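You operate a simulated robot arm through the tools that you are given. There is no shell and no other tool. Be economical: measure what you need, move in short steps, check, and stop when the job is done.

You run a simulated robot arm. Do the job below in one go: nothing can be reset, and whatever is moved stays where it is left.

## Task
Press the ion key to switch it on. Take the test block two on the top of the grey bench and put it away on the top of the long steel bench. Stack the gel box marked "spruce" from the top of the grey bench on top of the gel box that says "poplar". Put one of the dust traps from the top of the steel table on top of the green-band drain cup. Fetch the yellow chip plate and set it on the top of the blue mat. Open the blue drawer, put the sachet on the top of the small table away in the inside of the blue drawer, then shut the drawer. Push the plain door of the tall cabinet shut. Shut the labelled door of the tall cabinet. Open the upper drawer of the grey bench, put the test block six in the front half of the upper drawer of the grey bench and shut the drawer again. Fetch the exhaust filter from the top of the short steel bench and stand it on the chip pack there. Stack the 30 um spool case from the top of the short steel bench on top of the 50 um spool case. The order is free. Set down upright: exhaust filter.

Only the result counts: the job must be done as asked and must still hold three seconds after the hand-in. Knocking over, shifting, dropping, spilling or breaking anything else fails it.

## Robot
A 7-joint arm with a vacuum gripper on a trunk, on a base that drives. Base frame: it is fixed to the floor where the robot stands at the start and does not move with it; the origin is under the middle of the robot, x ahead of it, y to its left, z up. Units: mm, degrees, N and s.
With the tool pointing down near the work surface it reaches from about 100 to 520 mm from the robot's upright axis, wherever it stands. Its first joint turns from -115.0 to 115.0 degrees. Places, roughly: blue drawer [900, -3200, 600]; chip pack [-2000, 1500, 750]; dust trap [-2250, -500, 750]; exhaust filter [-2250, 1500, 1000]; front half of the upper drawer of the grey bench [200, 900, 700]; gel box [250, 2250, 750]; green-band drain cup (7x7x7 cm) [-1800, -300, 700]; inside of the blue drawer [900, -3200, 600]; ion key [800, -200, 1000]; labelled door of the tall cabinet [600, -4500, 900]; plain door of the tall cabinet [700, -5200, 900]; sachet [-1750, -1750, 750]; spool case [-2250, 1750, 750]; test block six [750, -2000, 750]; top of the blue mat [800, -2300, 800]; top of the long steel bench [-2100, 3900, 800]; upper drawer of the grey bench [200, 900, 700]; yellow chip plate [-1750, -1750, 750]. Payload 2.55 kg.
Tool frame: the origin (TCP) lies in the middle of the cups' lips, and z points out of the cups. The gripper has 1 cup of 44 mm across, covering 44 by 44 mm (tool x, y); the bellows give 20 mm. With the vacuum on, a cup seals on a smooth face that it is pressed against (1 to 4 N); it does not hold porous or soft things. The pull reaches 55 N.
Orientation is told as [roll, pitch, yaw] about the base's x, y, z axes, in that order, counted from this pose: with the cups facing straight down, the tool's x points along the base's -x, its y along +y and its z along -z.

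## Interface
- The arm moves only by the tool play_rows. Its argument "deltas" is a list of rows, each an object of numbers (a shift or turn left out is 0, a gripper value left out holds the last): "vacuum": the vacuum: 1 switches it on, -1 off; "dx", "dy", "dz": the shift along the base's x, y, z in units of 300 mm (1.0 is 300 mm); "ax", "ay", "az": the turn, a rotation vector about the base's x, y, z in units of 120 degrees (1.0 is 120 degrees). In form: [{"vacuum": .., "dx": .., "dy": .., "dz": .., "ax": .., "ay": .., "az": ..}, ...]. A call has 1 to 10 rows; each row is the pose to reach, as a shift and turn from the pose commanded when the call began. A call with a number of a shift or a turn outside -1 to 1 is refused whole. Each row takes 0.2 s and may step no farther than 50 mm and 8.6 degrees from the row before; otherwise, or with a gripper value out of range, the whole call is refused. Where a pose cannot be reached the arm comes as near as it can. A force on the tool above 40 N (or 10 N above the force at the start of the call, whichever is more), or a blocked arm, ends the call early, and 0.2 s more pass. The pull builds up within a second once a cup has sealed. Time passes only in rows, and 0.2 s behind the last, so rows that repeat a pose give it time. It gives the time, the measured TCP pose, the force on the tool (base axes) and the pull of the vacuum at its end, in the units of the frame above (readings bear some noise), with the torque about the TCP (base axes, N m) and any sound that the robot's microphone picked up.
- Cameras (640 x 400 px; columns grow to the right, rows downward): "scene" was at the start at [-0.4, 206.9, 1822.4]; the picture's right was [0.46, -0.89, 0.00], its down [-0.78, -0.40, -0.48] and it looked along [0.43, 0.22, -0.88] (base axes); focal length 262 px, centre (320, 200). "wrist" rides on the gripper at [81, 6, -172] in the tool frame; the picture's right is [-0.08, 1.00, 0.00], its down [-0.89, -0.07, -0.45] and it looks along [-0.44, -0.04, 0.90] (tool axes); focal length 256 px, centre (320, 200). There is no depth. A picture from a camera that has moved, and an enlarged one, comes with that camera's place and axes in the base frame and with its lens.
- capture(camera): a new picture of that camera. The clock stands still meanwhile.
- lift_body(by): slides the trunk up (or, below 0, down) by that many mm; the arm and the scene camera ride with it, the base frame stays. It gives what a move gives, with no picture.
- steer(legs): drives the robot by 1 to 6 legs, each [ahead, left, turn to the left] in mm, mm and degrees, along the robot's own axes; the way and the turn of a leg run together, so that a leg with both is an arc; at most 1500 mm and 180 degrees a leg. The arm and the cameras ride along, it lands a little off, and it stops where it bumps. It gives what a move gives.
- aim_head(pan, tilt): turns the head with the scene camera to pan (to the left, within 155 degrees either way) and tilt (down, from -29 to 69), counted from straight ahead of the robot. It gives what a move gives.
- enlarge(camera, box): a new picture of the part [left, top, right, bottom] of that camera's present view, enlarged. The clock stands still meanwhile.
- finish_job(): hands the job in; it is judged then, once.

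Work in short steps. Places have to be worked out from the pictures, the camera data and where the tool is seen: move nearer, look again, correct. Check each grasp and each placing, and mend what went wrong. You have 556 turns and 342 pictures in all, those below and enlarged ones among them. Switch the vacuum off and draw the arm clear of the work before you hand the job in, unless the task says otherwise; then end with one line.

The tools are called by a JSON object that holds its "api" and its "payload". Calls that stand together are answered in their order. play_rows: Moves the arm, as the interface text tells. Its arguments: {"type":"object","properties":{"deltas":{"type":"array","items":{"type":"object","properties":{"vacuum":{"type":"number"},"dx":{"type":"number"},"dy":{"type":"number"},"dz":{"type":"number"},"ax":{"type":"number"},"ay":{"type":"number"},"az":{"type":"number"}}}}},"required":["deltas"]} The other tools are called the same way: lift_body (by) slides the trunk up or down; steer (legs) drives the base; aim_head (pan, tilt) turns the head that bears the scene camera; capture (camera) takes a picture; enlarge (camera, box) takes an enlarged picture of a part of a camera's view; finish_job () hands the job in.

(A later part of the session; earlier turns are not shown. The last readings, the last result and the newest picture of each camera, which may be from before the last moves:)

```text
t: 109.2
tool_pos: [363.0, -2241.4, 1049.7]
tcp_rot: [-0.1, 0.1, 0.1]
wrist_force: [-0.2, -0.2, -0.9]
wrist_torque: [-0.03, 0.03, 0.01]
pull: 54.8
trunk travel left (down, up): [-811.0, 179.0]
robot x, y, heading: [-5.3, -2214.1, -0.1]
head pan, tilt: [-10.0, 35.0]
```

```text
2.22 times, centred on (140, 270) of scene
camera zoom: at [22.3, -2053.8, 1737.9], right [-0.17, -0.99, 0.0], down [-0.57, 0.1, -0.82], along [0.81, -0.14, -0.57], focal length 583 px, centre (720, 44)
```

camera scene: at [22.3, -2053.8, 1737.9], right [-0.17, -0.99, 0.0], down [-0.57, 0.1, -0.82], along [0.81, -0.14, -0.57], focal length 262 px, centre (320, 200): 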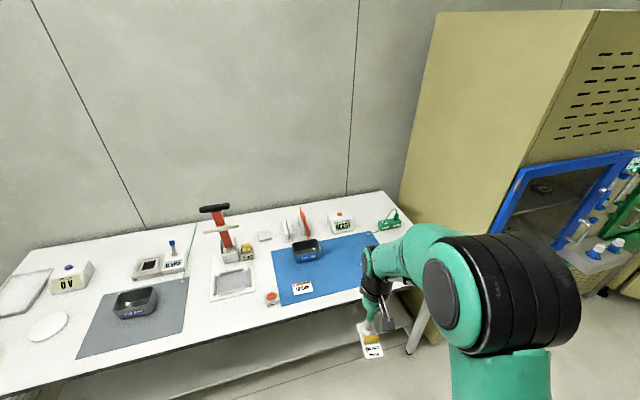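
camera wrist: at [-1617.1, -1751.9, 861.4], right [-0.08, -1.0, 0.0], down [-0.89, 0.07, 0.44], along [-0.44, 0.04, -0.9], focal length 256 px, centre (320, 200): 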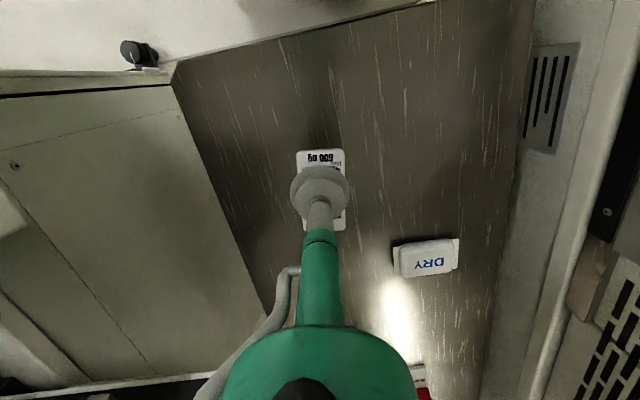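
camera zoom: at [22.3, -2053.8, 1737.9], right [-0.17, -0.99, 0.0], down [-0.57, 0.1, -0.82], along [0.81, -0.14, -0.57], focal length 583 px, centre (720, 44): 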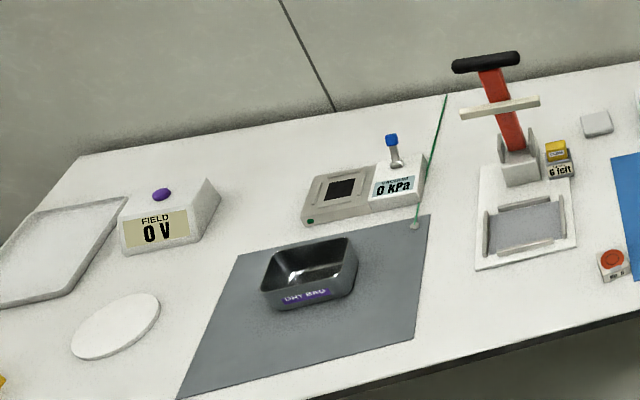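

Test block six ("No. 6") stands just left of the mat. I drive closer to the bench and view the mat again.

{"api": "steer", "payload": {"legs": [[270, -20, 0]]}}

{"api": "aim_head", "payload": {"pan": -10, "tilt": 50}}

{"api": "capture", "payload": {"camera": "scene"}}

{"api": "capture", "payload": {"camera": "wrist"}}

```text
t: 111.1
tool_pos: [631.9, -2263.3, 1049.2]
tcp_rot: [-0.1, 0.3, 0.1]
wrist_force: [0.8, -0.6, -0.8]
wrist_torque: [-0.02, 0.01, -0.01]
pull: 54.7
trunk travel left (down, up): [-811.0, 179.0]
robot x, y, heading: [264.1, -2238.0, 0.1]
head pan, tilt: [-10.0, 35.0]
```

```text
t: 111.9
tool_pos: [631.4, -2261.5, 1050.0]
tcp_rot: [-0.2, 0.2, 0.0]
wrist_force: [-0.4, 0.2, -0.1]
wrist_torque: [-0.01, -0.01, 0.01]
pull: 55.0
trunk travel left (down, up): [-811.0, 179.0]
robot x, y, heading: [262.2, -2234.2, 0.1]
head pan, tilt: [-10.0, 50.0]
```

```text
266 pictures are left
camera scene: at [279.4, -2071.6, 1716.3], right [-0.17, -0.98, 0.0], down [-0.75, 0.13, -0.64], along [0.63, -0.11, -0.77], focal length 262 px, centre (320, 200)
```

scene: 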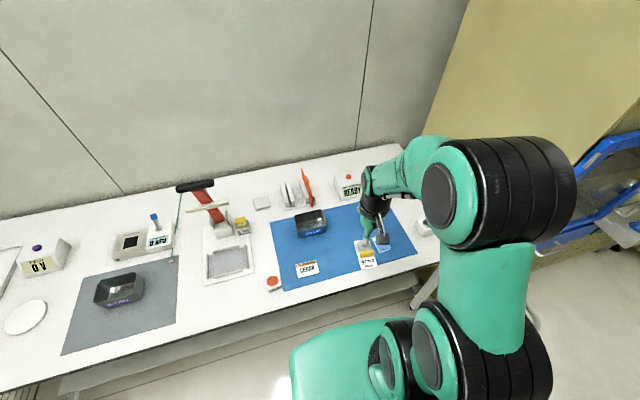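

```text
265 pictures are left
camera wrist: at [550.3, -2254.9, 1223.5], right [0.08, 1.0, 0.0], down [0.89, -0.07, 0.44], along [0.44, -0.04, -0.9], focal length 256 px, centre (320, 200)
```

wrist: 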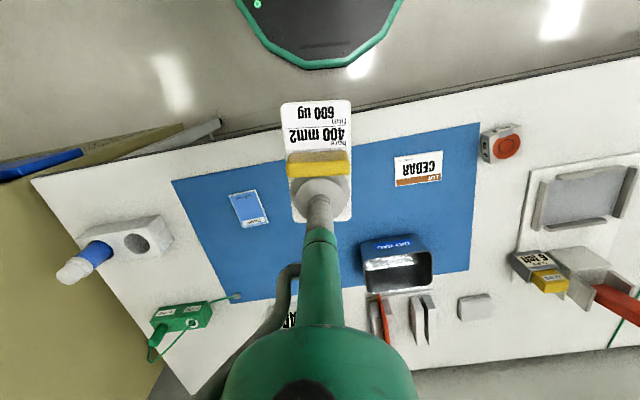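

Mat height ≈795; free area between dish and blue card around (810,-2283). I advance 40, move over it and lower the trunk.

{"api": "steer", "payload": {"legs": [[40, 0, 0]]}}

{"api": "lift_body", "payload": {"by": -120}}

{"api": "play_rows", "payload": {"deltas": [{"dx": 0.15}, {"dx": 0.3, "dy": -0.03}, {"dx": 0.45, "dy": -0.06}, {"dx": 0.49, "dy": -0.06}, {"dx": 0.49, "dy": -0.06}]}}

{"api": "capture", "payload": {"camera": "wrist"}}

{"api": "enlarge", "payload": {"camera": "scene", "box": [250, 160, 450, 300]}}

```text
t: 112.8
tool_pos: [671.2, -2262.8, 1047.5]
tcp_rot: [-0.1, 0.2, 0.0]
wrist_force: [0.0, -0.3, -1.4]
wrist_torque: [0.03, 0.06, -0.03]
pull: 54.6
trunk travel left (down, up): [-811.0, 179.0]
robot x, y, heading: [299.8, -2235.9, -0.2]
head pan, tilt: [-10.0, 50.0]
```

```text
t: 114.3
tool_pos: [670.0, -2261.9, 928.9]
tcp_rot: [-0.1, 0.0, 0.0]
wrist_force: [0.0, 0.4, -1.3]
wrist_torque: [-0.02, 0.01, 0.02]
pull: 55.0
trunk travel left (down, up): [-691.0, 299.0]
robot x, y, heading: [302.6, -2235.4, 0.1]
head pan, tilt: [-10.0, 50.0]
```

```text
t: 115.5
tool_pos: [819.0, -2281.2, 929.0]
tcp_rot: [-0.1, 0.3, 0.0]
wrist_force: [0.5, 0.9, -1.0]
wrist_torque: [0.0, 0.03, -0.01]
pull: 54.2
trunk travel left (down, up): [-691.0, 299.0]
robot x, y, heading: [304.5, -2234.9, 0.5]
head pan, tilt: [-10.0, 50.0]
```

```text
264 pictures are left
camera wrist: at [737.3, -2272.9, 1103.5], right [0.08, 1.0, 0.0], down [0.89, -0.07, 0.44], along [0.44, -0.04, -0.9], focal length 256 px, centre (320, 200)
```

wrist: 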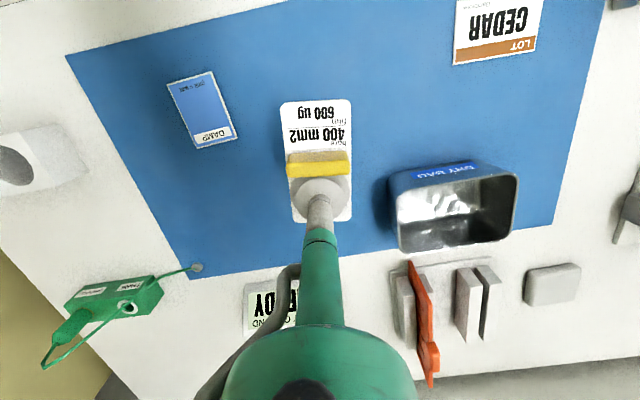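

```text
2.86 times, centred on (350, 230) of scene
camera zoom: at [319.5, -2071.8, 1596.3], right [-0.17, -0.98, 0.0], down [-0.75, 0.13, -0.64], along [0.63, -0.11, -0.77], focal length 749 px, centre (234, 114)
```

zoom: 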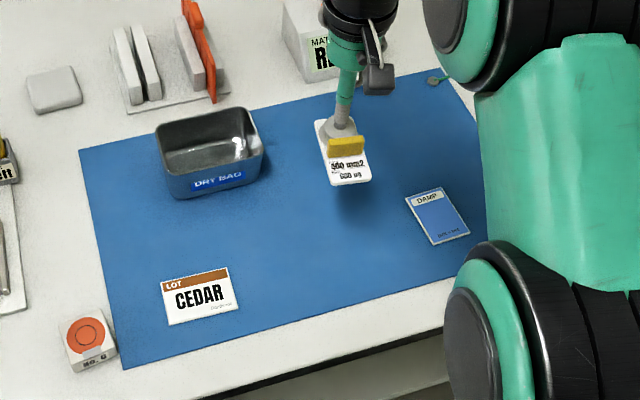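

Clear spot. Descend in steps, slowly at the end.

{"api": "play_rows", "payload": {"deltas": [{"dz": -0.12}, {"dz": -0.24}, {"dz": -0.33}, {"dz": -0.36}, {"dz": -0.38}, {"dz": -0.39}, {"dz": -0.4}, {"dz": -0.41}, {"dz": -0.42}]}}

{"api": "enlarge", "payload": {"camera": "scene", "box": [300, 160, 420, 260]}}

```text
t: 117.5
tool_pos: [816.9, -2280.0, 808.1]
tcp_rot: [-0.2, -0.4, 0.0]
wrist_force: [-12.0, 0.3, 32.0]
wrist_torque: [0.12, 0.3, 0.01]
pull: 55.2
trunk travel left (down, up): [-691.0, 299.0]
robot x, y, heading: [300.6, -2235.6, -0.1]
head pan, tilt: [-10.0, 50.0]
```

```text
4.00 times, centred on (360, 210) of scene
camera zoom: at [313.2, -2071.2, 1596.8], right [-0.17, -0.98, 0.0], down [-0.75, 0.13, -0.65], along [0.64, -0.11, -0.76], focal length 1049 px, centre (160, 160)
```

zoom: 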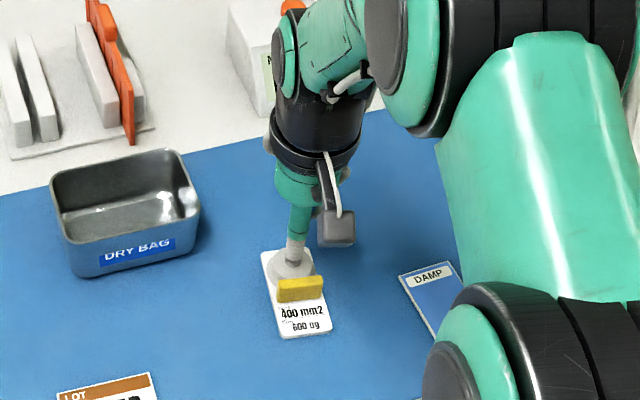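

Contact with the mat. Relax slightly, release, lift.

{"api": "play_rows", "payload": {"deltas": [{"dz": 0.02}, {"vacuum": -1, "dz": 0.03}, {"dz": 0.03}, {"dz": 0.03}, {"dz": 0.03}, {"dz": 0.05}, {"dz": 0.1}, {"dz": 0.2}, {"dz": 0.35}, {"dz": 0.5}]}}

{"api": "enlarge", "payload": {"camera": "scene", "box": [200, 160, 400, 300]}}

{"api": "capture", "payload": {"camera": "wrist"}}

```text
t: 119.7
tool_pos: [815.6, -2281.0, 953.4]
tcp_rot: [-0.1, 0.1, 0.0]
wrist_force: [-0.5, -0.3, 1.9]
wrist_torque: [0.01, 0.01, 0.0]
pull: 0.0
trunk travel left (down, up): [-691.0, 299.0]
robot x, y, heading: [300.5, -2233.7, -0.2]
head pan, tilt: [-10.0, 50.0]
```

```text
2.86 times, centred on (300, 230) of scene
camera zoom: at [318.3, -2071.7, 1596.2], right [-0.17, -0.98, 0.0], down [-0.75, 0.13, -0.64], along [0.63, -0.11, -0.77], focal length 749 px, centre (377, 114)
```

zoom: 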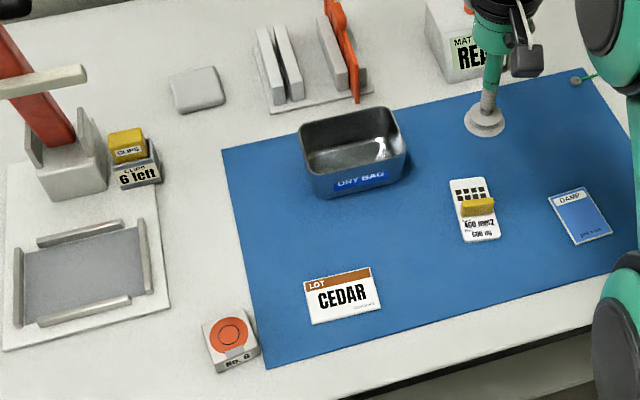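

```text
260 pictures are left
camera wrist: at [735.1, -2273.4, 1128.0], right [0.08, 1.0, 0.0], down [0.89, -0.07, 0.44], along [0.44, -0.04, -0.9], focal length 256 px, centre (320, 200)
```

wrist: 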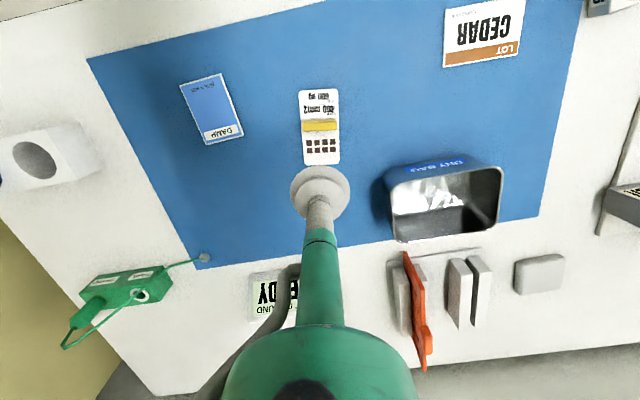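

Chip plate is on the mat. Now I look to the right at the drawer and cabinet.

{"api": "play_rows", "payload": {"deltas": [{"dx": -0.15}, {"dx": -0.3}, {"dx": -0.45}, {"dx": -0.55}]}}

{"api": "steer", "payload": {"legs": [[-500, 0, 0], [0, -600, 0]]}}

{"api": "aim_head", "payload": {"pan": -40, "tilt": 30}}

{"api": "capture", "payload": {"camera": "scene"}}

```text
t: 120.7
tool_pos: [651.5, -2280.0, 953.6]
tcp_rot: [-0.1, 0.2, 0.0]
wrist_force: [-0.7, -0.1, -0.3]
wrist_torque: [0.01, 0.0, -0.01]
pull: 0.0
trunk travel left (down, up): [-691.0, 299.0]
robot x, y, heading: [301.8, -2237.0, -0.1]
head pan, tilt: [-10.0, 50.0]
```

```text
t: 126.7
tool_pos: [155.2, -2895.1, 954.5]
tcp_rot: [-0.1, 0.1, 0.2]
wrist_force: [-0.7, 0.2, 0.3]
wrist_torque: [0.02, 0.03, -0.04]
pull: 0.0
trunk travel left (down, up): [-691.0, 299.0]
robot x, y, heading: [-196.9, -2853.0, 0.1]
head pan, tilt: [-10.0, 50.0]
```

```text
t: 127.6
tool_pos: [154.9, -2895.3, 954.0]
tcp_rot: [-0.2, 0.3, 0.2]
wrist_force: [-0.6, 0.8, 0.0]
wrist_torque: [0.0, -0.02, 0.02]
pull: 0.1
trunk travel left (down, up): [-691.0, 299.0]
robot x, y, heading: [-195.7, -2851.4, -0.0]
head pan, tilt: [-40.0, 30.0]
```

```text
259 pictures are left
camera scene: at [-185.6, -2732.7, 1625.8], right [-0.64, -0.77, 0.0], down [-0.38, 0.32, -0.87], along [0.67, -0.55, -0.5], focal length 262 px, centre (320, 200)
```

scene: 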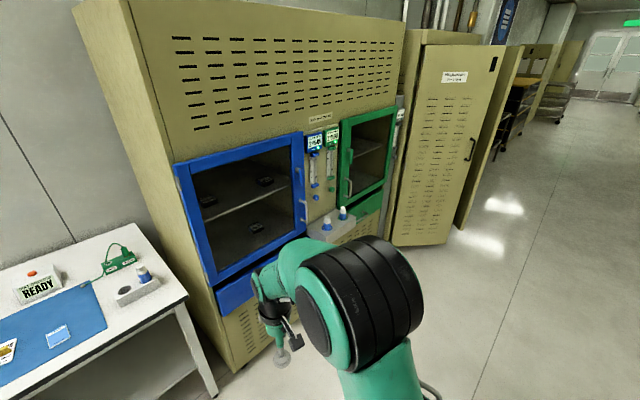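

The blue drawer sits below the blue-framed window. I slide right to face it.

{"api": "steer", "payload": {"legs": [[0, -330, 0]]}}

{"api": "aim_head", "payload": {"pan": 0, "tilt": 40}}

{"api": "capture", "payload": {"camera": "scene"}}

{"api": "capture", "payload": {"camera": "wrist"}}

```text
t: 129.8
tool_pos: [156.1, -3223.3, 953.3]
tcp_rot: [-0.1, 0.2, 0.3]
wrist_force: [0.3, -0.2, 0.6]
wrist_torque: [0.03, 0.02, 0.0]
pull: 0.2
trunk travel left (down, up): [-691.0, 299.0]
robot x, y, heading: [-192.0, -3178.2, 0.2]
head pan, tilt: [-40.0, 30.0]
```

```text
t: 130.8
tool_pos: [156.4, -3221.6, 954.6]
tcp_rot: [-0.2, 0.2, 0.3]
wrist_force: [0.8, -0.1, -0.1]
wrist_torque: [-0.01, 0.01, -0.01]
pull: 0.0
trunk travel left (down, up): [-691.0, 299.0]
robot x, y, heading: [-195.7, -3182.1, 0.3]
head pan, tilt: [0.0, 40.0]
```

```text
258 pictures are left
camera scene: at [-169.3, -3001.6, 1610.5], right [0.0, -1.0, 0.0], down [-0.64, 0.0, -0.77], along [0.77, 0.0, -0.64], focal length 262 px, centre (320, 200)
```

scene: 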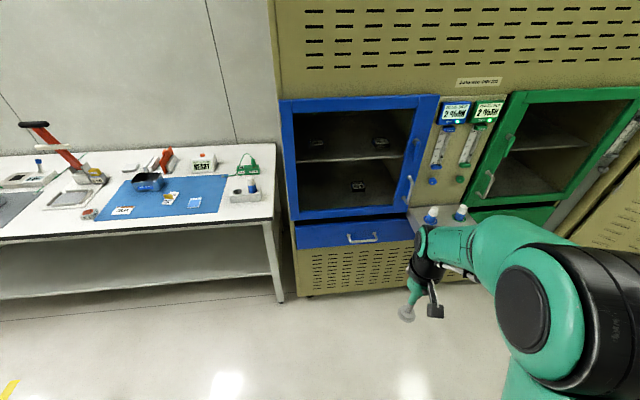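

```text
257 pictures are left
camera wrist: at [76.1, -3214.6, 1128.1], right [0.07, 1.0, 0.0], down [0.89, -0.06, 0.44], along [0.44, -0.03, -0.9], focal length 256 px, centre (320, 200)
```

wrist: 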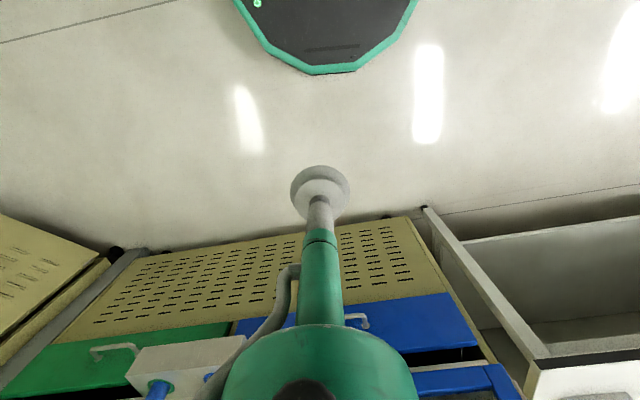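

{"api": "enlarge", "payload": {"camera": "scene", "box": [280, 180, 480, 300]}}

```text
3.20 times, centred on (380, 240) of scene
camera zoom: at [-169.3, -3001.6, 1610.5], right [0.0, -1.0, 0.0], down [-0.64, 0.0, -0.77], along [0.77, 0.0, -0.64], focal length 839 px, centre (128, 72)
```

zoom: 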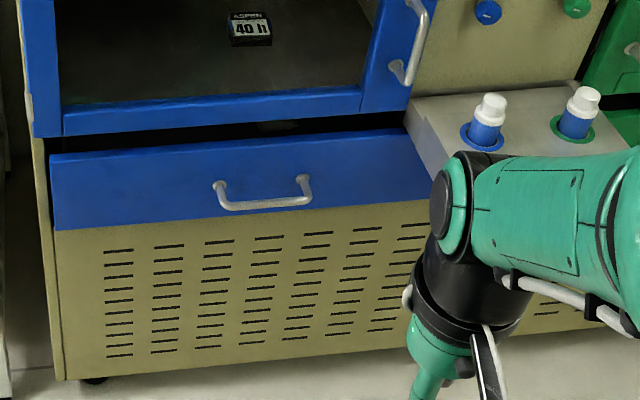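

Drawer front face is at x≈690, z≈613–766, with a loop handle at z≈670, y≈-3202. I'll suck onto the face above the handle with the tool horizontal. Drive nearer first.

{"api": "steer", "payload": {"legs": [[310, -20, 0]]}}

{"api": "play_rows", "payload": {"deltas": [{"ay": -0.07}, {"ay": -0.14}, {"ay": -0.21}, {"ay": -0.28}, {"ay": -0.35}, {"ay": -0.42}, {"ay": -0.49}, {"ay": -0.56}, {"ay": -0.63}, {"ay": -0.7}]}}

{"api": "capture", "payload": {"camera": "wrist"}}

{"api": "capture", "payload": {"camera": "scene"}}

```text
t: 133.0
tool_pos: [472.4, -3241.0, 954.5]
tcp_rot: [-0.1, 0.2, 0.1]
wrist_force: [0.8, -0.7, -0.2]
wrist_torque: [-0.02, 0.02, 0.04]
pull: 0.0
trunk travel left (down, up): [-691.0, 299.0]
robot x, y, heading: [116.5, -3198.7, 0.2]
head pan, tilt: [0.0, 40.0]
```

```text
t: 134.4
tool_pos: [477.6, -3177.5, 923.6]
tcp_rot: [24.7, -38.8, -9.1]
wrist_force: [0.5, 0.8, 0.0]
wrist_torque: [0.02, -0.01, -0.06]
pull: 0.2
out of reach, approached as far as the arm can: row 3, 4, 5, 6, 7
trunk travel left (down, up): [-691.0, 299.0]
robot x, y, heading: [117.8, -3198.2, -0.2]
head pan, tilt: [0.0, 40.0]
stopped in row 7: the force on the tool passed its limit (the readings are from after the stop); the commanded pose is now the measured one
```

```text
255 pictures are left
camera wrist: at [305.6, -3216.0, 998.5], right [-0.05, 0.93, 0.37], down [0.42, -0.32, 0.85], along [0.91, 0.2, -0.37], focal length 256 px, centre (320, 200)
```

wrist: 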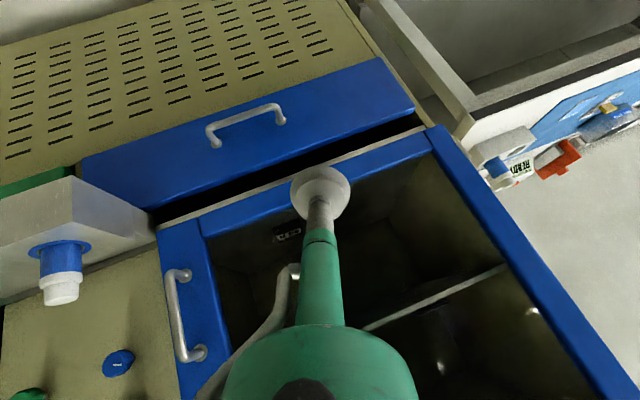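

```text
254 pictures are left
camera scene: at [145.5, -3020.9, 1610.6], right [0.0, -1.0, 0.0], down [-0.64, 0.0, -0.77], along [0.77, 0.0, -0.64], focal length 262 px, centre (320, 200)
```

scene: 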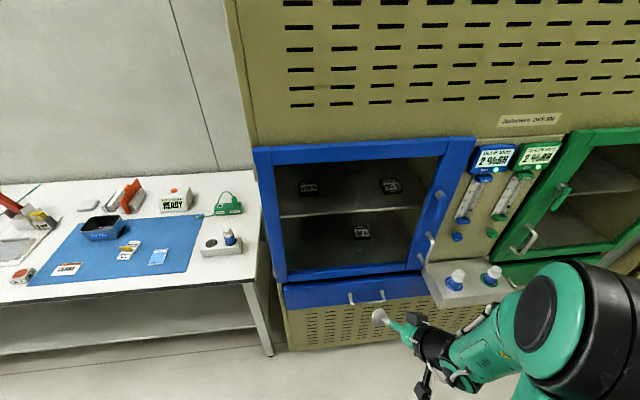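

The tool can't go level so close in. I extend forward while straightening out the tool to pitch -60.

{"api": "play_rows", "payload": {"deltas": [{"dx": 0.1, "dy": -0.02, "ax": -0.037, "ay": -0.0405, "az": -0.0207}, {"dx": 0.2, "dy": -0.04, "ax": -0.074, "ay": -0.081, "az": -0.0414}, {"dx": 0.3, "dy": -0.06, "ax": -0.111, "ay": -0.1215, "az": -0.062}, {"dx": 0.4, "dy": -0.08, "ax": -0.1476, "ay": -0.162, "az": -0.0828}, {"dx": 0.4, "dy": -0.08, "ax": -0.1476, "ay": -0.162, "az": -0.0828}]}}

```text
t: 135.6
tool_pos: [589.6, -3221.9, 940.9]
tcp_rot: [6.2, -58.6, -4.6]
wrist_force: [-0.1, -0.1, 0.2]
wrist_torque: [-0.02, -0.01, 0.03]
pull: 0.0
out of reach, approached as far as the arm can: row 3, 4, 5
trunk travel left (down, up): [-691.0, 299.0]
robot x, y, heading: [117.4, -3199.8, 0.0]
head pan, tilt: [0.0, 40.0]
```

{"api": "play_rows", "payload": {"deltas": [{"dz": -0.15, "dx": 0.02}, {"dz": -0.3, "dx": 0.02, "dy": 0.03, "ax": -0.02, "ay": -0.05, "az": 0.02}, {"dz": -0.4, "dx": 0.02, "dy": 0.06, "ax": -0.04, "ay": -0.1, "az": 0.03}, {"dz": -0.5, "dx": 0.02, "dy": 0.06, "ax": -0.05, "ay": -0.15, "az": 0.04}, {"dz": -0.5, "dx": 0.02, "dy": 0.06, "ax": -0.05, "ay": -0.2, "az": 0.04}, {"dz": -0.5, "dx": 0.02, "dy": 0.06, "ax": -0.05, "ay": -0.26, "az": 0.04}]}}

{"api": "capture", "payload": {"camera": "wrist"}}

{"api": "capture", "payload": {"camera": "scene"}}

```text
t: 137.0
tool_pos: [681.9, -3204.3, 876.4]
tcp_rot: [8.4, -69.1, -2.8]
wrist_force: [-0.2, -0.5, -1.0]
wrist_torque: [-0.02, -0.03, 0.02]
pull: 0.0
out of reach, approached as far as the arm can: row 1, 2, 3, 4, 5, 6
trunk travel left (down, up): [-691.0, 299.0]
robot x, y, heading: [119.5, -3197.3, 0.1]
head pan, tilt: [0.0, 40.0]
```

```text
253 pictures are left
camera wrist: at [491.3, -3213.4, 863.1], right [-0.06, 0.99, 0.13], down [-0.09, -0.13, 0.99], along [0.99, 0.05, 0.1], focal length 256 px, centre (320, 200)
```

wrist: 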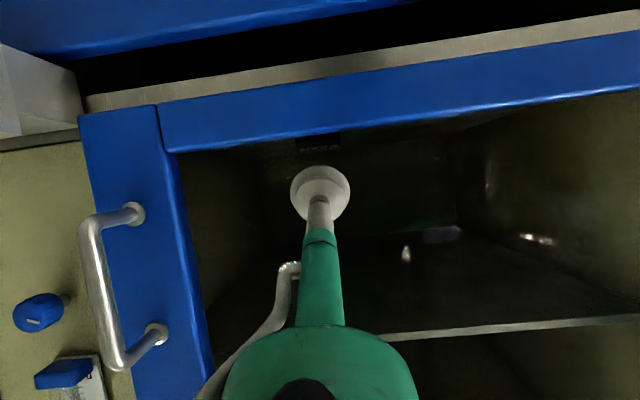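

```text
252 pictures are left
camera scene: at [146.8, -3020.4, 1610.4], right [0.0, -1.0, 0.0], down [-0.64, 0.0, -0.77], along [0.77, 0.0, -0.64], focal length 262 px, centre (320, 200)
```

scene: 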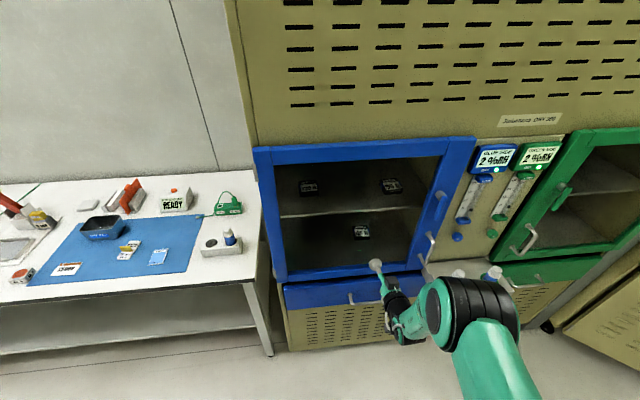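

The arm crept nearer the window; I back the base 150 mm for safety, then test level orientation at a lower height relative to the shoulder.

{"api": "steer", "payload": {"legs": [[-150, 0, 0]]}}

{"api": "play_rows", "payload": {"deltas": [{"dz": -0.15}, {"dz": -0.3}, {"dz": -0.45}, {"dz": -0.6}, {"dz": -0.6, "ax": -0.04, "ay": -0.07, "az": 0.02}, {"dz": -0.6, "ax": -0.06, "ay": -0.12, "az": 0.03}, {"dz": -0.6, "ax": -0.07, "ay": -0.17, "az": 0.03}]}}

```text
t: 138.3
tool_pos: [532.3, -3206.0, 878.0]
tcp_rot: [8.4, -69.3, -2.8]
wrist_force: [0.3, 0.3, -0.8]
wrist_torque: [0.01, 0.01, 0.0]
pull: 0.1
trunk travel left (down, up): [-691.0, 299.0]
robot x, y, heading: [-26.1, -3198.9, 0.2]
head pan, tilt: [0.0, 40.0]
```

```text
refused: row 5 steps farther than a row can; nothing moved
```

{"api": "play_rows", "payload": {"deltas": [{"dz": -0.15}, {"dz": -0.3}, {"dz": -0.45}, {"dz": -0.6}, {"dz": -0.6, "ax": -0.03, "ay": -0.05, "az": 0.01}, {"dz": -0.6, "ax": -0.06, "ay": -0.1, "az": 0.02}, {"dz": -0.6, "ax": -0.07, "ay": -0.16, "az": 0.02}]}}

```text
t: 139.9
tool_pos: [590.3, -3206.2, 676.3]
tcp_rot: [7.2, -72.9, -0.9]
wrist_force: [0.2, 0.0, 0.5]
wrist_torque: [0.04, 0.03, -0.01]
pull: 0.1
out of reach, approached as far as the arm can: row 1, 2, 3, 4, 5, 6, 7
trunk travel left (down, up): [-691.0, 299.0]
robot x, y, heading: [-32.3, -3196.7, 0.3]
head pan, tilt: [0.0, 40.0]
```

{"api": "play_rows", "payload": {"deltas": [{"dx": 0.15}, {"dx": 0.3}, {"dx": 0.3, "ax": -0.03, "ay": -0.05}, {"dx": 0.3, "ax": -0.05, "ay": -0.1}, {"dx": 0.3, "ax": -0.06, "ay": -0.14}, {"dx": 0.3, "ax": -0.06, "ay": -0.14}]}}

```text
t: 140.8
tool_pos: [688.0, -3210.9, 674.0]
tcp_rot: [-2.3, -80.6, 8.9]
wrist_force: [-22.8, 0.3, 15.8]
wrist_torque: [-0.13, 0.88, -0.1]
pull: 0.1
out of reach, approached as far as the arm can: row 3, 4
trunk travel left (down, up): [-691.0, 299.0]
robot x, y, heading: [-25.9, -3198.3, 0.0]
head pan, tilt: [0.0, 40.0]
stopped in row 4: the force on the tool passed its limit (the readings are from after the stop); the commanded pose is now the measured one
```

It touched the drawer's handle area; I back the base off and look.

{"api": "steer", "payload": {"legs": [[-80, 0, 0]]}}

{"api": "capture", "payload": {"camera": "scene"}}

{"api": "capture", "payload": {"camera": "wrist"}}

```text
t: 141.9
tool_pos: [610.6, -3210.5, 672.2]
tcp_rot: [-2.4, -80.3, 8.9]
wrist_force: [0.4, -0.1, 0.1]
wrist_torque: [-0.02, 0.0, 0.0]
pull: 0.0
trunk travel left (down, up): [-691.0, 299.0]
robot x, y, heading: [-108.5, -3200.9, 0.2]
head pan, tilt: [0.0, 40.0]
```

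```text
251 pictures are left
camera scene: at [-83.2, -3021.0, 1610.5], right [0.0, -1.0, 0.0], down [-0.64, 0.0, -0.77], along [0.77, 0.0, -0.64], focal length 262 px, centre (320, 200)
```

scene: 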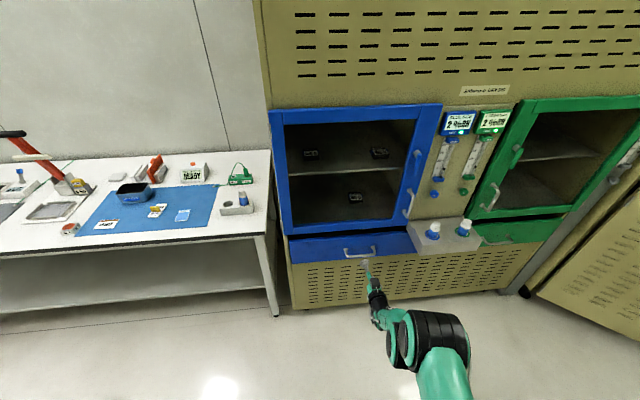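

```text
250 pictures are left
camera wrist: at [427.6, -3225.5, 622.5], right [-0.1, 0.99, 0.07], down [-0.28, -0.1, 0.96], along [0.95, 0.08, 0.29], focal length 256 px, centre (320, 200)
```

wrist: 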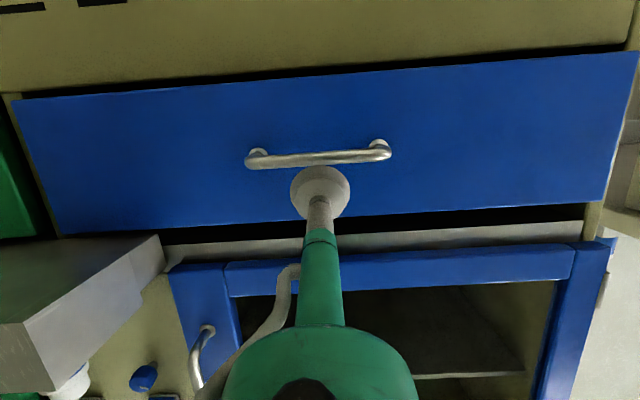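

Clear view now: face z≈592–720, handle z≈650 spanning y≈-3280..-3137. I'll use the clean face left of the handle (y≈-3080, z≈658). First shift the base left 125 and straighten the tool.

{"api": "steer", "payload": {"legs": [[0, 125, 0]]}}

{"api": "play_rows", "payload": {"deltas": [{"dz": -0.02, "az": -0.026, "ay": -0.04}, {"dz": -0.04, "az": -0.053, "ay": -0.081}, {"dz": -0.04, "az": -0.053, "ay": -0.081}]}}

{"api": "capture", "payload": {"camera": "wrist"}}

```text
t: 143.2
tool_pos: [610.6, -3083.8, 670.8]
tcp_rot: [-2.7, -80.2, 9.4]
wrist_force: [-0.7, -0.3, -0.3]
wrist_torque: [-0.01, 0.01, 0.01]
pull: 0.1
trunk travel left (down, up): [-691.0, 299.0]
robot x, y, heading: [-110.6, -3070.4, 0.3]
head pan, tilt: [0.0, 40.0]
```

```text
t: 143.9
tool_pos: [615.6, -3121.3, 647.1]
tcp_rot: [-10.5, -85.0, 14.0]
wrist_force: [-1.3, -0.4, -0.2]
wrist_torque: [0.0, -0.04, -0.02]
pull: 0.0
out of reach, approached as far as the arm can: row 1, 2, 3
trunk travel left (down, up): [-691.0, 299.0]
robot x, y, heading: [-107.0, -3072.1, 0.4]
head pan, tilt: [0.0, 40.0]
stopped in row 3: the arm was blocked; the commanded pose is now the measured one
```

```text
249 pictures are left
camera wrist: at [435.9, -3127.1, 583.5], right [-0.06, 1.0, 0.06], down [-0.36, -0.08, 0.93], along [0.93, 0.03, 0.36], focal length 256 px, centre (320, 200)
```

wrist: 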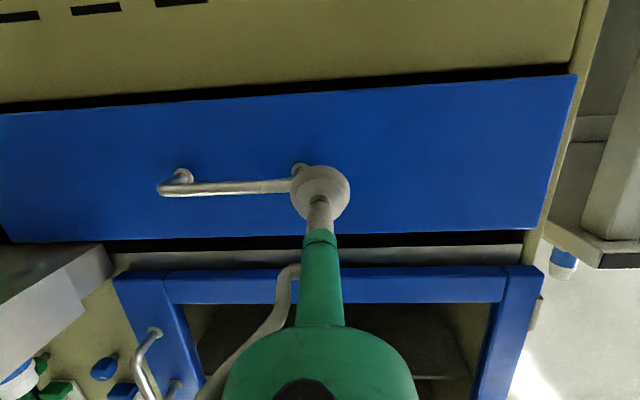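

Orientation is within ~6° of level. Shift base left 55, vacuum on, and creep forward with the base.

{"api": "steer", "payload": {"legs": [[0, 55, 0], [55, 0, 0]]}}

{"api": "play_rows", "payload": {"deltas": [{"vacuum": 1}]}}

{"api": "capture", "payload": {"camera": "wrist"}}

{"api": "steer", "payload": {"legs": [[10, 0, 0]]}}

```text
t: 145.4
tool_pos: [674.3, -3067.0, 650.1]
tcp_rot: [-12.5, -85.2, 16.1]
wrist_force: [-0.2, 0.6, 0.5]
wrist_torque: [0.0, -0.03, -0.02]
pull: 0.0
trunk travel left (down, up): [-691.0, 299.0]
robot x, y, heading: [-54.7, -3019.9, 0.3]
head pan, tilt: [0.0, 40.0]
```

```text
t: 145.8
tool_pos: [674.5, -3067.2, 652.2]
tcp_rot: [-13.0, -85.3, 16.7]
wrist_force: [-0.4, 0.5, -0.4]
wrist_torque: [0.01, -0.02, -0.01]
pull: 0.1
trunk travel left (down, up): [-691.0, 299.0]
robot x, y, heading: [-53.0, -3020.9, 0.3]
head pan, tilt: [0.0, 40.0]
```

```text
248 pictures are left
camera wrist: at [495.5, -3072.9, 586.7], right [-0.06, 1.0, 0.06], down [-0.37, -0.08, 0.93], along [0.93, 0.03, 0.37], focal length 256 px, centre (320, 200)
```

wrist: 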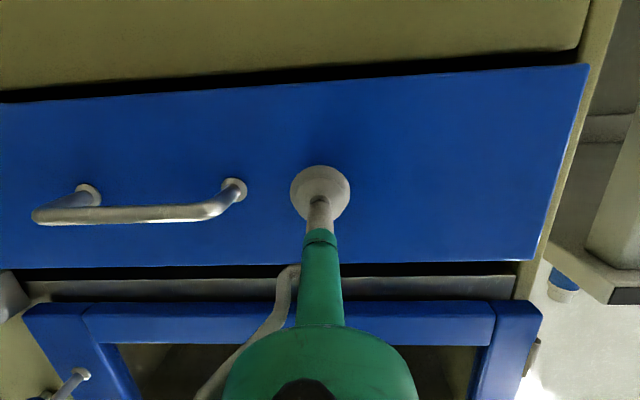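

```text
t: 146.5
tool_pos: [684.3, -3068.6, 652.3]
tcp_rot: [-12.5, -85.2, 16.1]
wrist_force: [2.2, -6.2, -6.4]
wrist_torque: [-0.3, -0.8, 0.71]
pull: 55.0
trunk travel left (down, up): [-691.0, 299.0]
robot x, y, heading: [-44.2, -3019.2, 0.2]
head pan, tilt: [0.0, 40.0]
```

Sealed on the drawer front. Now I pull by backing the base, a little first.

{"api": "steer", "payload": {"legs": [[-60, 0, 0]]}}

{"api": "capture", "payload": {"camera": "scene"}}

```text
t: 147.5
tool_pos: [623.8, -3072.2, 652.5]
tcp_rot: [-12.0, -85.3, 15.4]
wrist_force: [3.4, -18.3, -4.8]
wrist_torque: [0.21, -0.59, 0.69]
pull: 55.2
trunk travel left (down, up): [-691.0, 299.0]
robot x, y, heading: [-102.1, -3017.1, 0.3]
head pan, tilt: [0.0, 40.0]
```

```text
247 pictures are left
camera scene: at [-78.0, -2844.3, 1610.7], right [0.0, -1.0, 0.0], down [-0.64, 0.0, -0.77], along [0.77, 0.0, -0.64], focal length 262 px, centre (320, 200)
```

scene: 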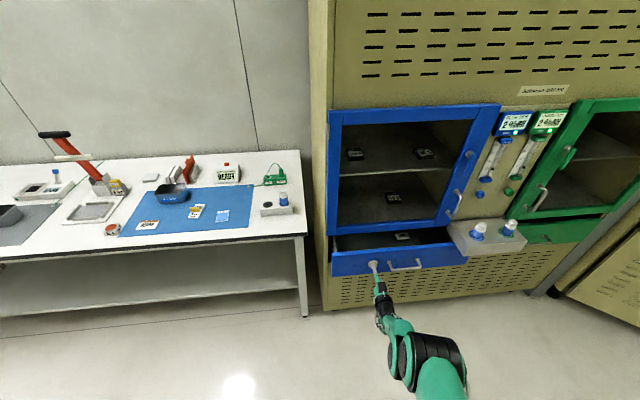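

The drawer is opening. Continue 170 more.

{"api": "steer", "payload": {"legs": [[-85, -1, 0], [-85, -1, 0]]}}

{"api": "capture", "payload": {"camera": "scene"}}

```text
t: 149.3
tool_pos: [456.1, -3075.4, 654.3]
tcp_rot: [-12.7, -85.5, 15.9]
wrist_force: [3.2, -16.0, 1.9]
wrist_torque: [0.37, -0.26, 0.82]
pull: 55.6
trunk travel left (down, up): [-691.0, 299.0]
robot x, y, heading: [-274.0, -3019.5, 0.3]
head pan, tilt: [0.0, 40.0]
```

```text
246 pictures are left
camera scene: at [-248.4, -2847.0, 1610.7], right [0.0, -1.0, 0.0], down [-0.64, 0.0, -0.77], along [0.77, 0.0, -0.64], focal length 262 px, centre (320, 200)
```

scene: 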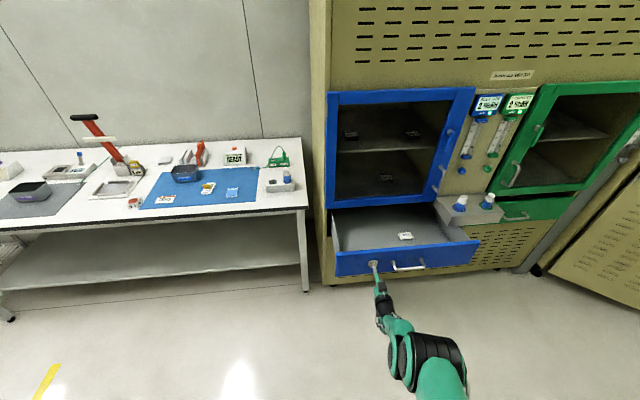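

The drawer is open ~230 mm. Release and back off.

{"api": "play_rows", "payload": {"deltas": [{"vacuum": -1}, {}, {}, {}, {}]}}

{"api": "steer", "payload": {"legs": [[-150, 0, 0]]}}

{"api": "enlarge", "payload": {"camera": "scene", "box": [320, 190, 500, 300]}}

```text
t: 150.5
tool_pos: [455.6, -3073.0, 654.7]
tcp_rot: [-13.7, -85.2, 16.9]
wrist_force: [1.0, 0.6, 0.8]
wrist_torque: [0.0, 0.02, -0.01]
pull: 0.1
trunk travel left (down, up): [-691.0, 299.0]
robot x, y, heading: [-273.8, -3020.3, 0.5]
head pan, tilt: [0.0, 40.0]
```

```text
t: 151.8
tool_pos: [303.0, -3073.8, 654.7]
tcp_rot: [-13.9, -85.5, 17.3]
wrist_force: [-0.2, 0.4, 0.0]
wrist_torque: [0.01, 0.0, 0.0]
pull: 0.0
trunk travel left (down, up): [-691.0, 299.0]
robot x, y, heading: [-426.2, -3024.0, 0.6]
head pan, tilt: [0.0, 40.0]
```

```text
3.56 times, centred on (410, 245) of scene
camera zoom: at [-400.3, -2845.6, 1610.5], right [0.01, -1.0, 0.0], down [-0.64, 0.0, -0.77], along [0.77, 0.0, -0.64], focal length 932 px, centre (0, 40)
```

zoom: 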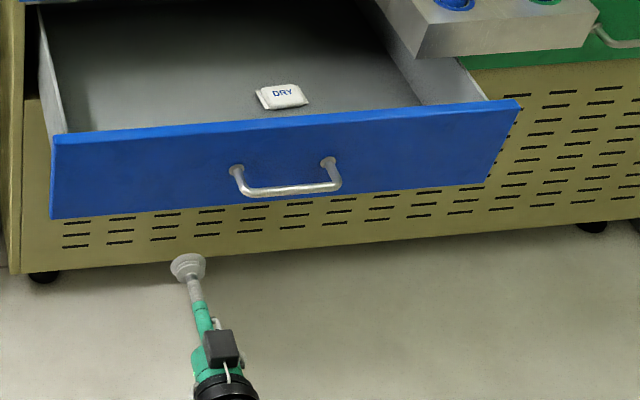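

Drawer open (another sachet lies inside already). With the tool horizontal, I now look at the tall cabinet's doors.

{"api": "steer", "payload": {"legs": [[-100, -700, 0]]}}

{"api": "aim_head", "payload": {"pan": -50, "tilt": 25}}

{"api": "capture", "payload": {"camera": "scene"}}

```text
t: 155.8
tool_pos: [209.7, -3790.4, 654.9]
tcp_rot: [-13.4, -85.4, 16.7]
wrist_force: [-0.1, 0.5, 0.6]
wrist_torque: [-0.02, 0.0, 0.01]
pull: 0.1
trunk travel left (down, up): [-691.0, 299.0]
robot x, y, heading: [-519.5, -3737.9, 0.2]
head pan, tilt: [0.0, 40.0]
```

```text
t: 157.0
tool_pos: [210.1, -3789.4, 654.8]
tcp_rot: [-13.7, -85.4, 17.0]
wrist_force: [0.6, 0.4, -0.3]
wrist_torque: [0.01, 0.02, 0.03]
pull: 0.1
trunk travel left (down, up): [-691.0, 299.0]
robot x, y, heading: [-522.1, -3741.4, 0.3]
head pan, tilt: [-50.0, 25.0]
```

```text
244 pictures are left
camera scene: at [-519.3, -3632.0, 1633.8], right [-0.76, -0.65, 0.0], down [-0.27, 0.32, -0.91], along [0.59, -0.69, -0.42], focal length 262 px, centre (320, 200)
```

scene: 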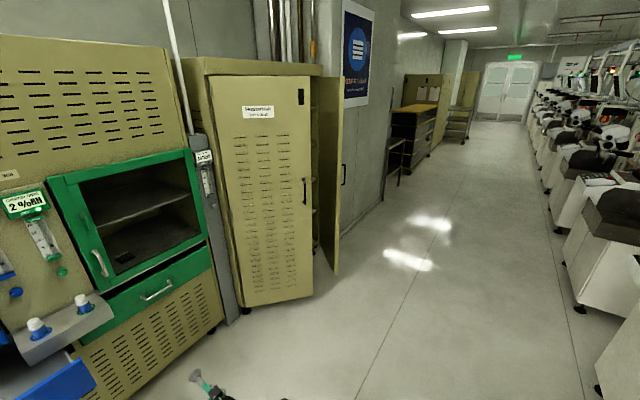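

Both doors stand ~40° open (edges near (514,-4756) and (527,-5080)). I go in front of the plain door first.

{"api": "steer", "payload": {"legs": [[0, -1350, 0]]}}

{"api": "aim_head", "payload": {"pan": 0, "tilt": 30}}

{"api": "capture", "payload": {"camera": "scene"}}

{"api": "capture", "payload": {"camera": "wrist"}}

```text
t: 163.7
tool_pos: [238.8, -5105.5, 654.5]
tcp_rot: [-13.6, -85.6, 18.7]
wrist_force: [0.9, -0.3, 0.1]
wrist_torque: [0.0, -0.04, 0.01]
pull: 0.0
trunk travel left (down, up): [-691.0, 299.0]
robot x, y, heading: [-491.9, -5076.6, 2.0]
head pan, tilt: [-50.0, 25.0]
```

```text
t: 164.8
tool_pos: [237.5, -5104.8, 655.2]
tcp_rot: [-13.7, -85.5, 18.8]
wrist_force: [-0.2, -0.2, 0.0]
wrist_torque: [-0.02, 0.0, 0.01]
pull: 0.1
trunk travel left (down, up): [-691.0, 299.0]
robot x, y, heading: [-492.7, -5073.3, 2.0]
head pan, tilt: [0.0, 30.0]
```

```text
243 pictures are left
camera scene: at [-466.5, -4896.9, 1625.8], right [0.03, -1.0, 0.0], down [-0.5, -0.02, -0.87], along [0.87, 0.03, -0.5], focal length 262 px, centre (320, 200)
```

scene: 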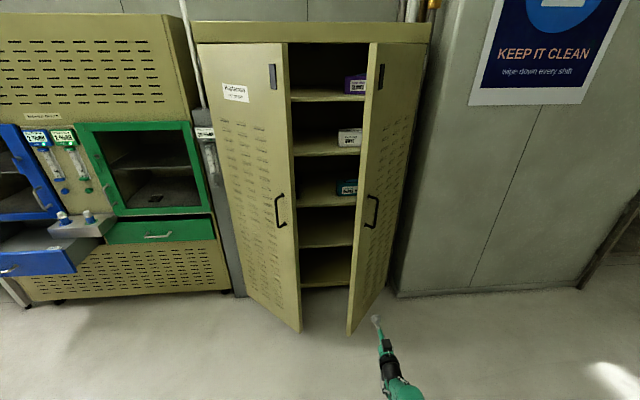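

```text
242 pictures are left
camera wrist: at [59.4, -5114.6, 588.4], right [-0.08, 0.99, 0.06], down [-0.37, -0.09, 0.93], along [0.93, 0.05, 0.37], focal length 256 px, centre (320, 200)
```

wrist: 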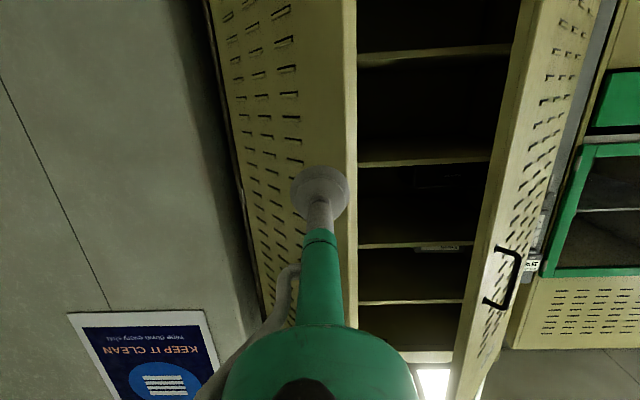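

I straighten the heading, approach the plain door near its free edge, then push along its arc.

{"api": "steer", "payload": {"legs": [[0, 20, -2], [300, 0, 0]]}}

{"api": "capture", "payload": {"camera": "wrist"}}

```text
t: 167.3
tool_pos: [539.3, -5109.0, 654.0]
tcp_rot: [-13.5, -85.4, 16.5]
wrist_force: [-0.1, 0.9, 0.3]
wrist_torque: [0.0, -0.01, 0.02]
pull: 0.1
trunk travel left (down, up): [-691.0, 299.0]
robot x, y, heading: [-189.0, -5056.7, 0.1]
head pan, tilt: [0.0, 30.0]
```

```text
241 pictures are left
camera wrist: at [360.3, -5113.0, 587.9], right [-0.05, 1.0, 0.06], down [-0.37, -0.07, 0.93], along [0.93, 0.02, 0.37], focal length 256 px, centre (320, 200)
```

wrist: 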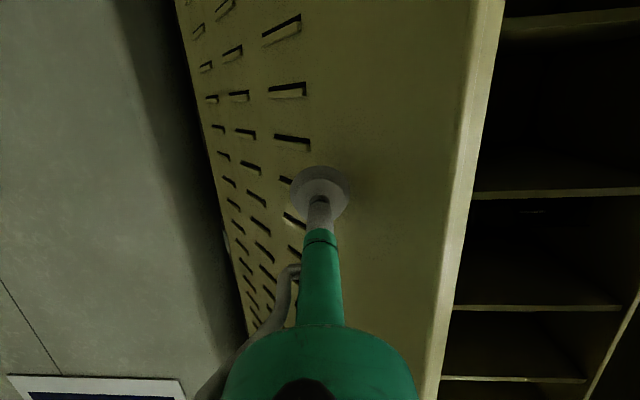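

{"api": "steer", "payload": {"legs": [[60, 15, 0], [85, 60, 0]]}}

{"api": "capture", "payload": {"camera": "scene"}}

{"api": "capture", "payload": {"camera": "wrist"}}

```text
t: 169.0
tool_pos: [684.3, -5032.8, 654.3]
tcp_rot: [-14.2, -85.4, 17.2]
wrist_force: [-0.3, -0.3, 0.4]
wrist_torque: [0.03, 0.02, -0.02]
pull: 0.1
trunk travel left (down, up): [-691.0, 299.0]
robot x, y, heading: [-41.9, -4979.5, 0.1]
head pan, tilt: [0.0, 30.0]
```

```text
240 pictures are left
camera scene: at [-12.1, -4802.0, 1625.7], right [0.0, -1.0, 0.0], down [-0.5, 0.0, -0.87], along [0.87, 0.0, -0.5], focal length 262 px, centre (320, 200)
```

scene: 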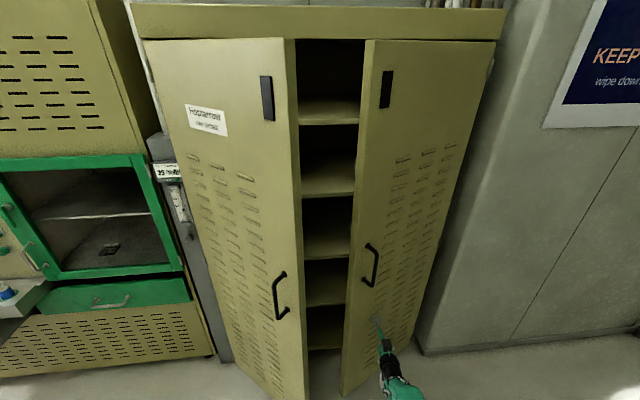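

```text
239 pictures are left
camera wrist: at [505.5, -5037.8, 588.0], right [-0.05, 1.0, 0.06], down [-0.37, -0.07, 0.93], along [0.93, 0.02, 0.37], focal length 256 px, centre (320, 200)
```

wrist: 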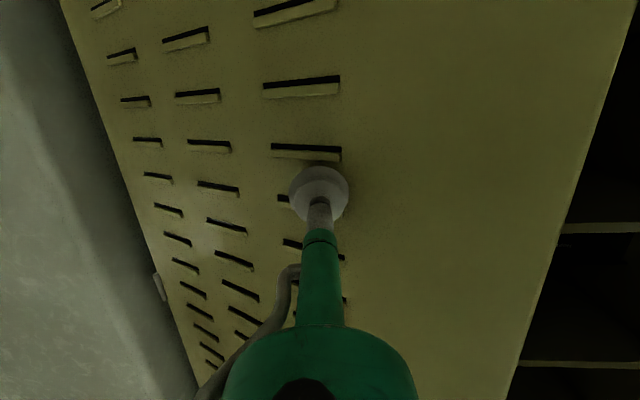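

The door is moving in. Continue pushing.

{"api": "steer", "payload": {"legs": [[90, 35, 0]]}}

{"api": "capture", "payload": {"camera": "scene"}}

```text
t: 170.2
tool_pos: [771.4, -4998.3, 653.8]
tcp_rot: [-14.0, -85.4, 17.2]
wrist_force: [-1.4, -0.5, -0.4]
wrist_torque: [0.01, 0.0, 0.0]
pull: 0.1
trunk travel left (down, up): [-691.0, 299.0]
robot x, y, heading: [42.9, -4942.2, 0.3]
head pan, tilt: [0.0, 30.0]
```

```text
238 pictures are left
camera scene: at [75.9, -4767.2, 1625.7], right [0.0, -1.0, 0.0], down [-0.5, 0.0, -0.87], along [0.87, 0.0, -0.5], focal length 262 px, centre (320, 200)
```

scene: 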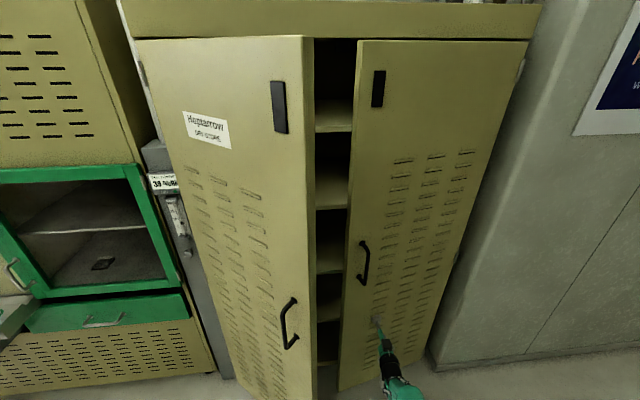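

{"api": "steer", "payload": {"legs": [[70, 14, 0]]}}

{"api": "capture", "payload": {"camera": "scene"}}

```text
t: 171.2
tool_pos: [842.0, -4983.7, 655.2]
tcp_rot: [-14.2, -85.4, 17.3]
wrist_force: [0.0, 0.3, 1.0]
wrist_torque: [0.02, -0.04, -0.01]
pull: 0.1
trunk travel left (down, up): [-691.0, 299.0]
robot x, y, heading: [114.1, -4933.9, 0.0]
head pan, tilt: [0.0, 30.0]
```

```text
237 pictures are left
camera scene: at [145.3, -4753.1, 1625.7], right [0.0, -1.0, 0.0], down [-0.5, 0.0, -0.87], along [0.87, 0.0, -0.5], focal length 262 px, centre (320, 200)
```

scene: 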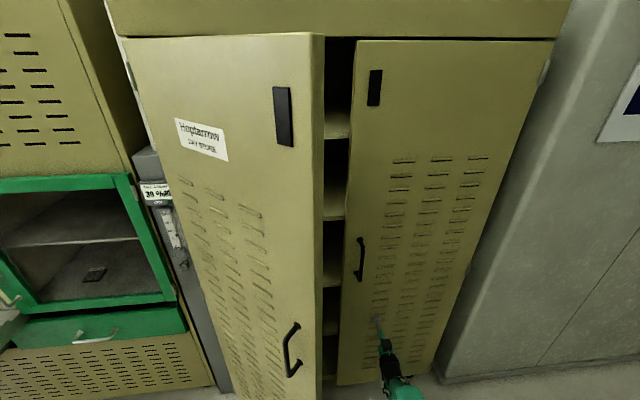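

{"api": "steer", "payload": {"legs": [[25, 0, 0]]}}

{"api": "steer", "payload": {"legs": [[12, 0, 0]]}}

{"api": "capture", "payload": {"camera": "scene"}}

```text
t: 172.0
tool_pos: [866.7, -4983.4, 655.6]
tcp_rot: [-14.7, -85.7, 17.9]
wrist_force: [-4.9, -0.2, -0.2]
wrist_torque: [0.1, 0.0, -0.01]
pull: 0.0
trunk travel left (down, up): [-691.0, 299.0]
robot x, y, heading: [138.5, -4924.3, 0.1]
head pan, tilt: [0.0, 30.0]
```

```text
t: 172.8
tool_pos: [871.2, -4983.9, 651.8]
tcp_rot: [-11.0, -85.4, 14.0]
wrist_force: [-7.6, -1.1, 3.3]
wrist_torque: [0.0, 0.06, 0.03]
pull: 0.1
trunk travel left (down, up): [-691.0, 299.0]
robot x, y, heading: [143.0, -4929.9, 0.1]
head pan, tilt: [0.0, 30.0]
stopped in leg 1: the force on the tool passed its limit (the readings are from after the stop); the commanded pose is now the measured one
```

```text
236 pictures are left
camera scene: at [176.5, -4753.5, 1625.8], right [0.0, -1.0, 0.0], down [-0.5, 0.0, -0.87], along [0.87, 0.0, -0.5], focal length 262 px, centre (320, 200)
```

scene: 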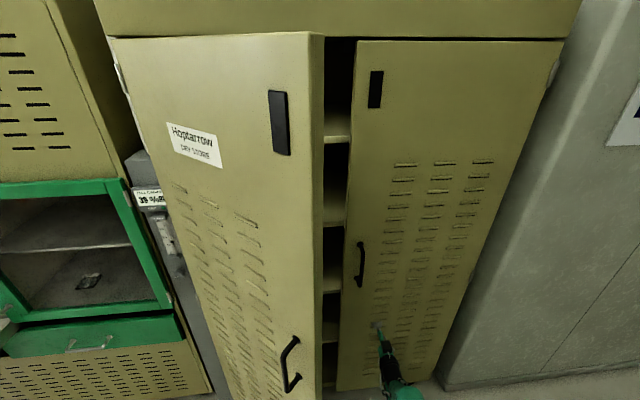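

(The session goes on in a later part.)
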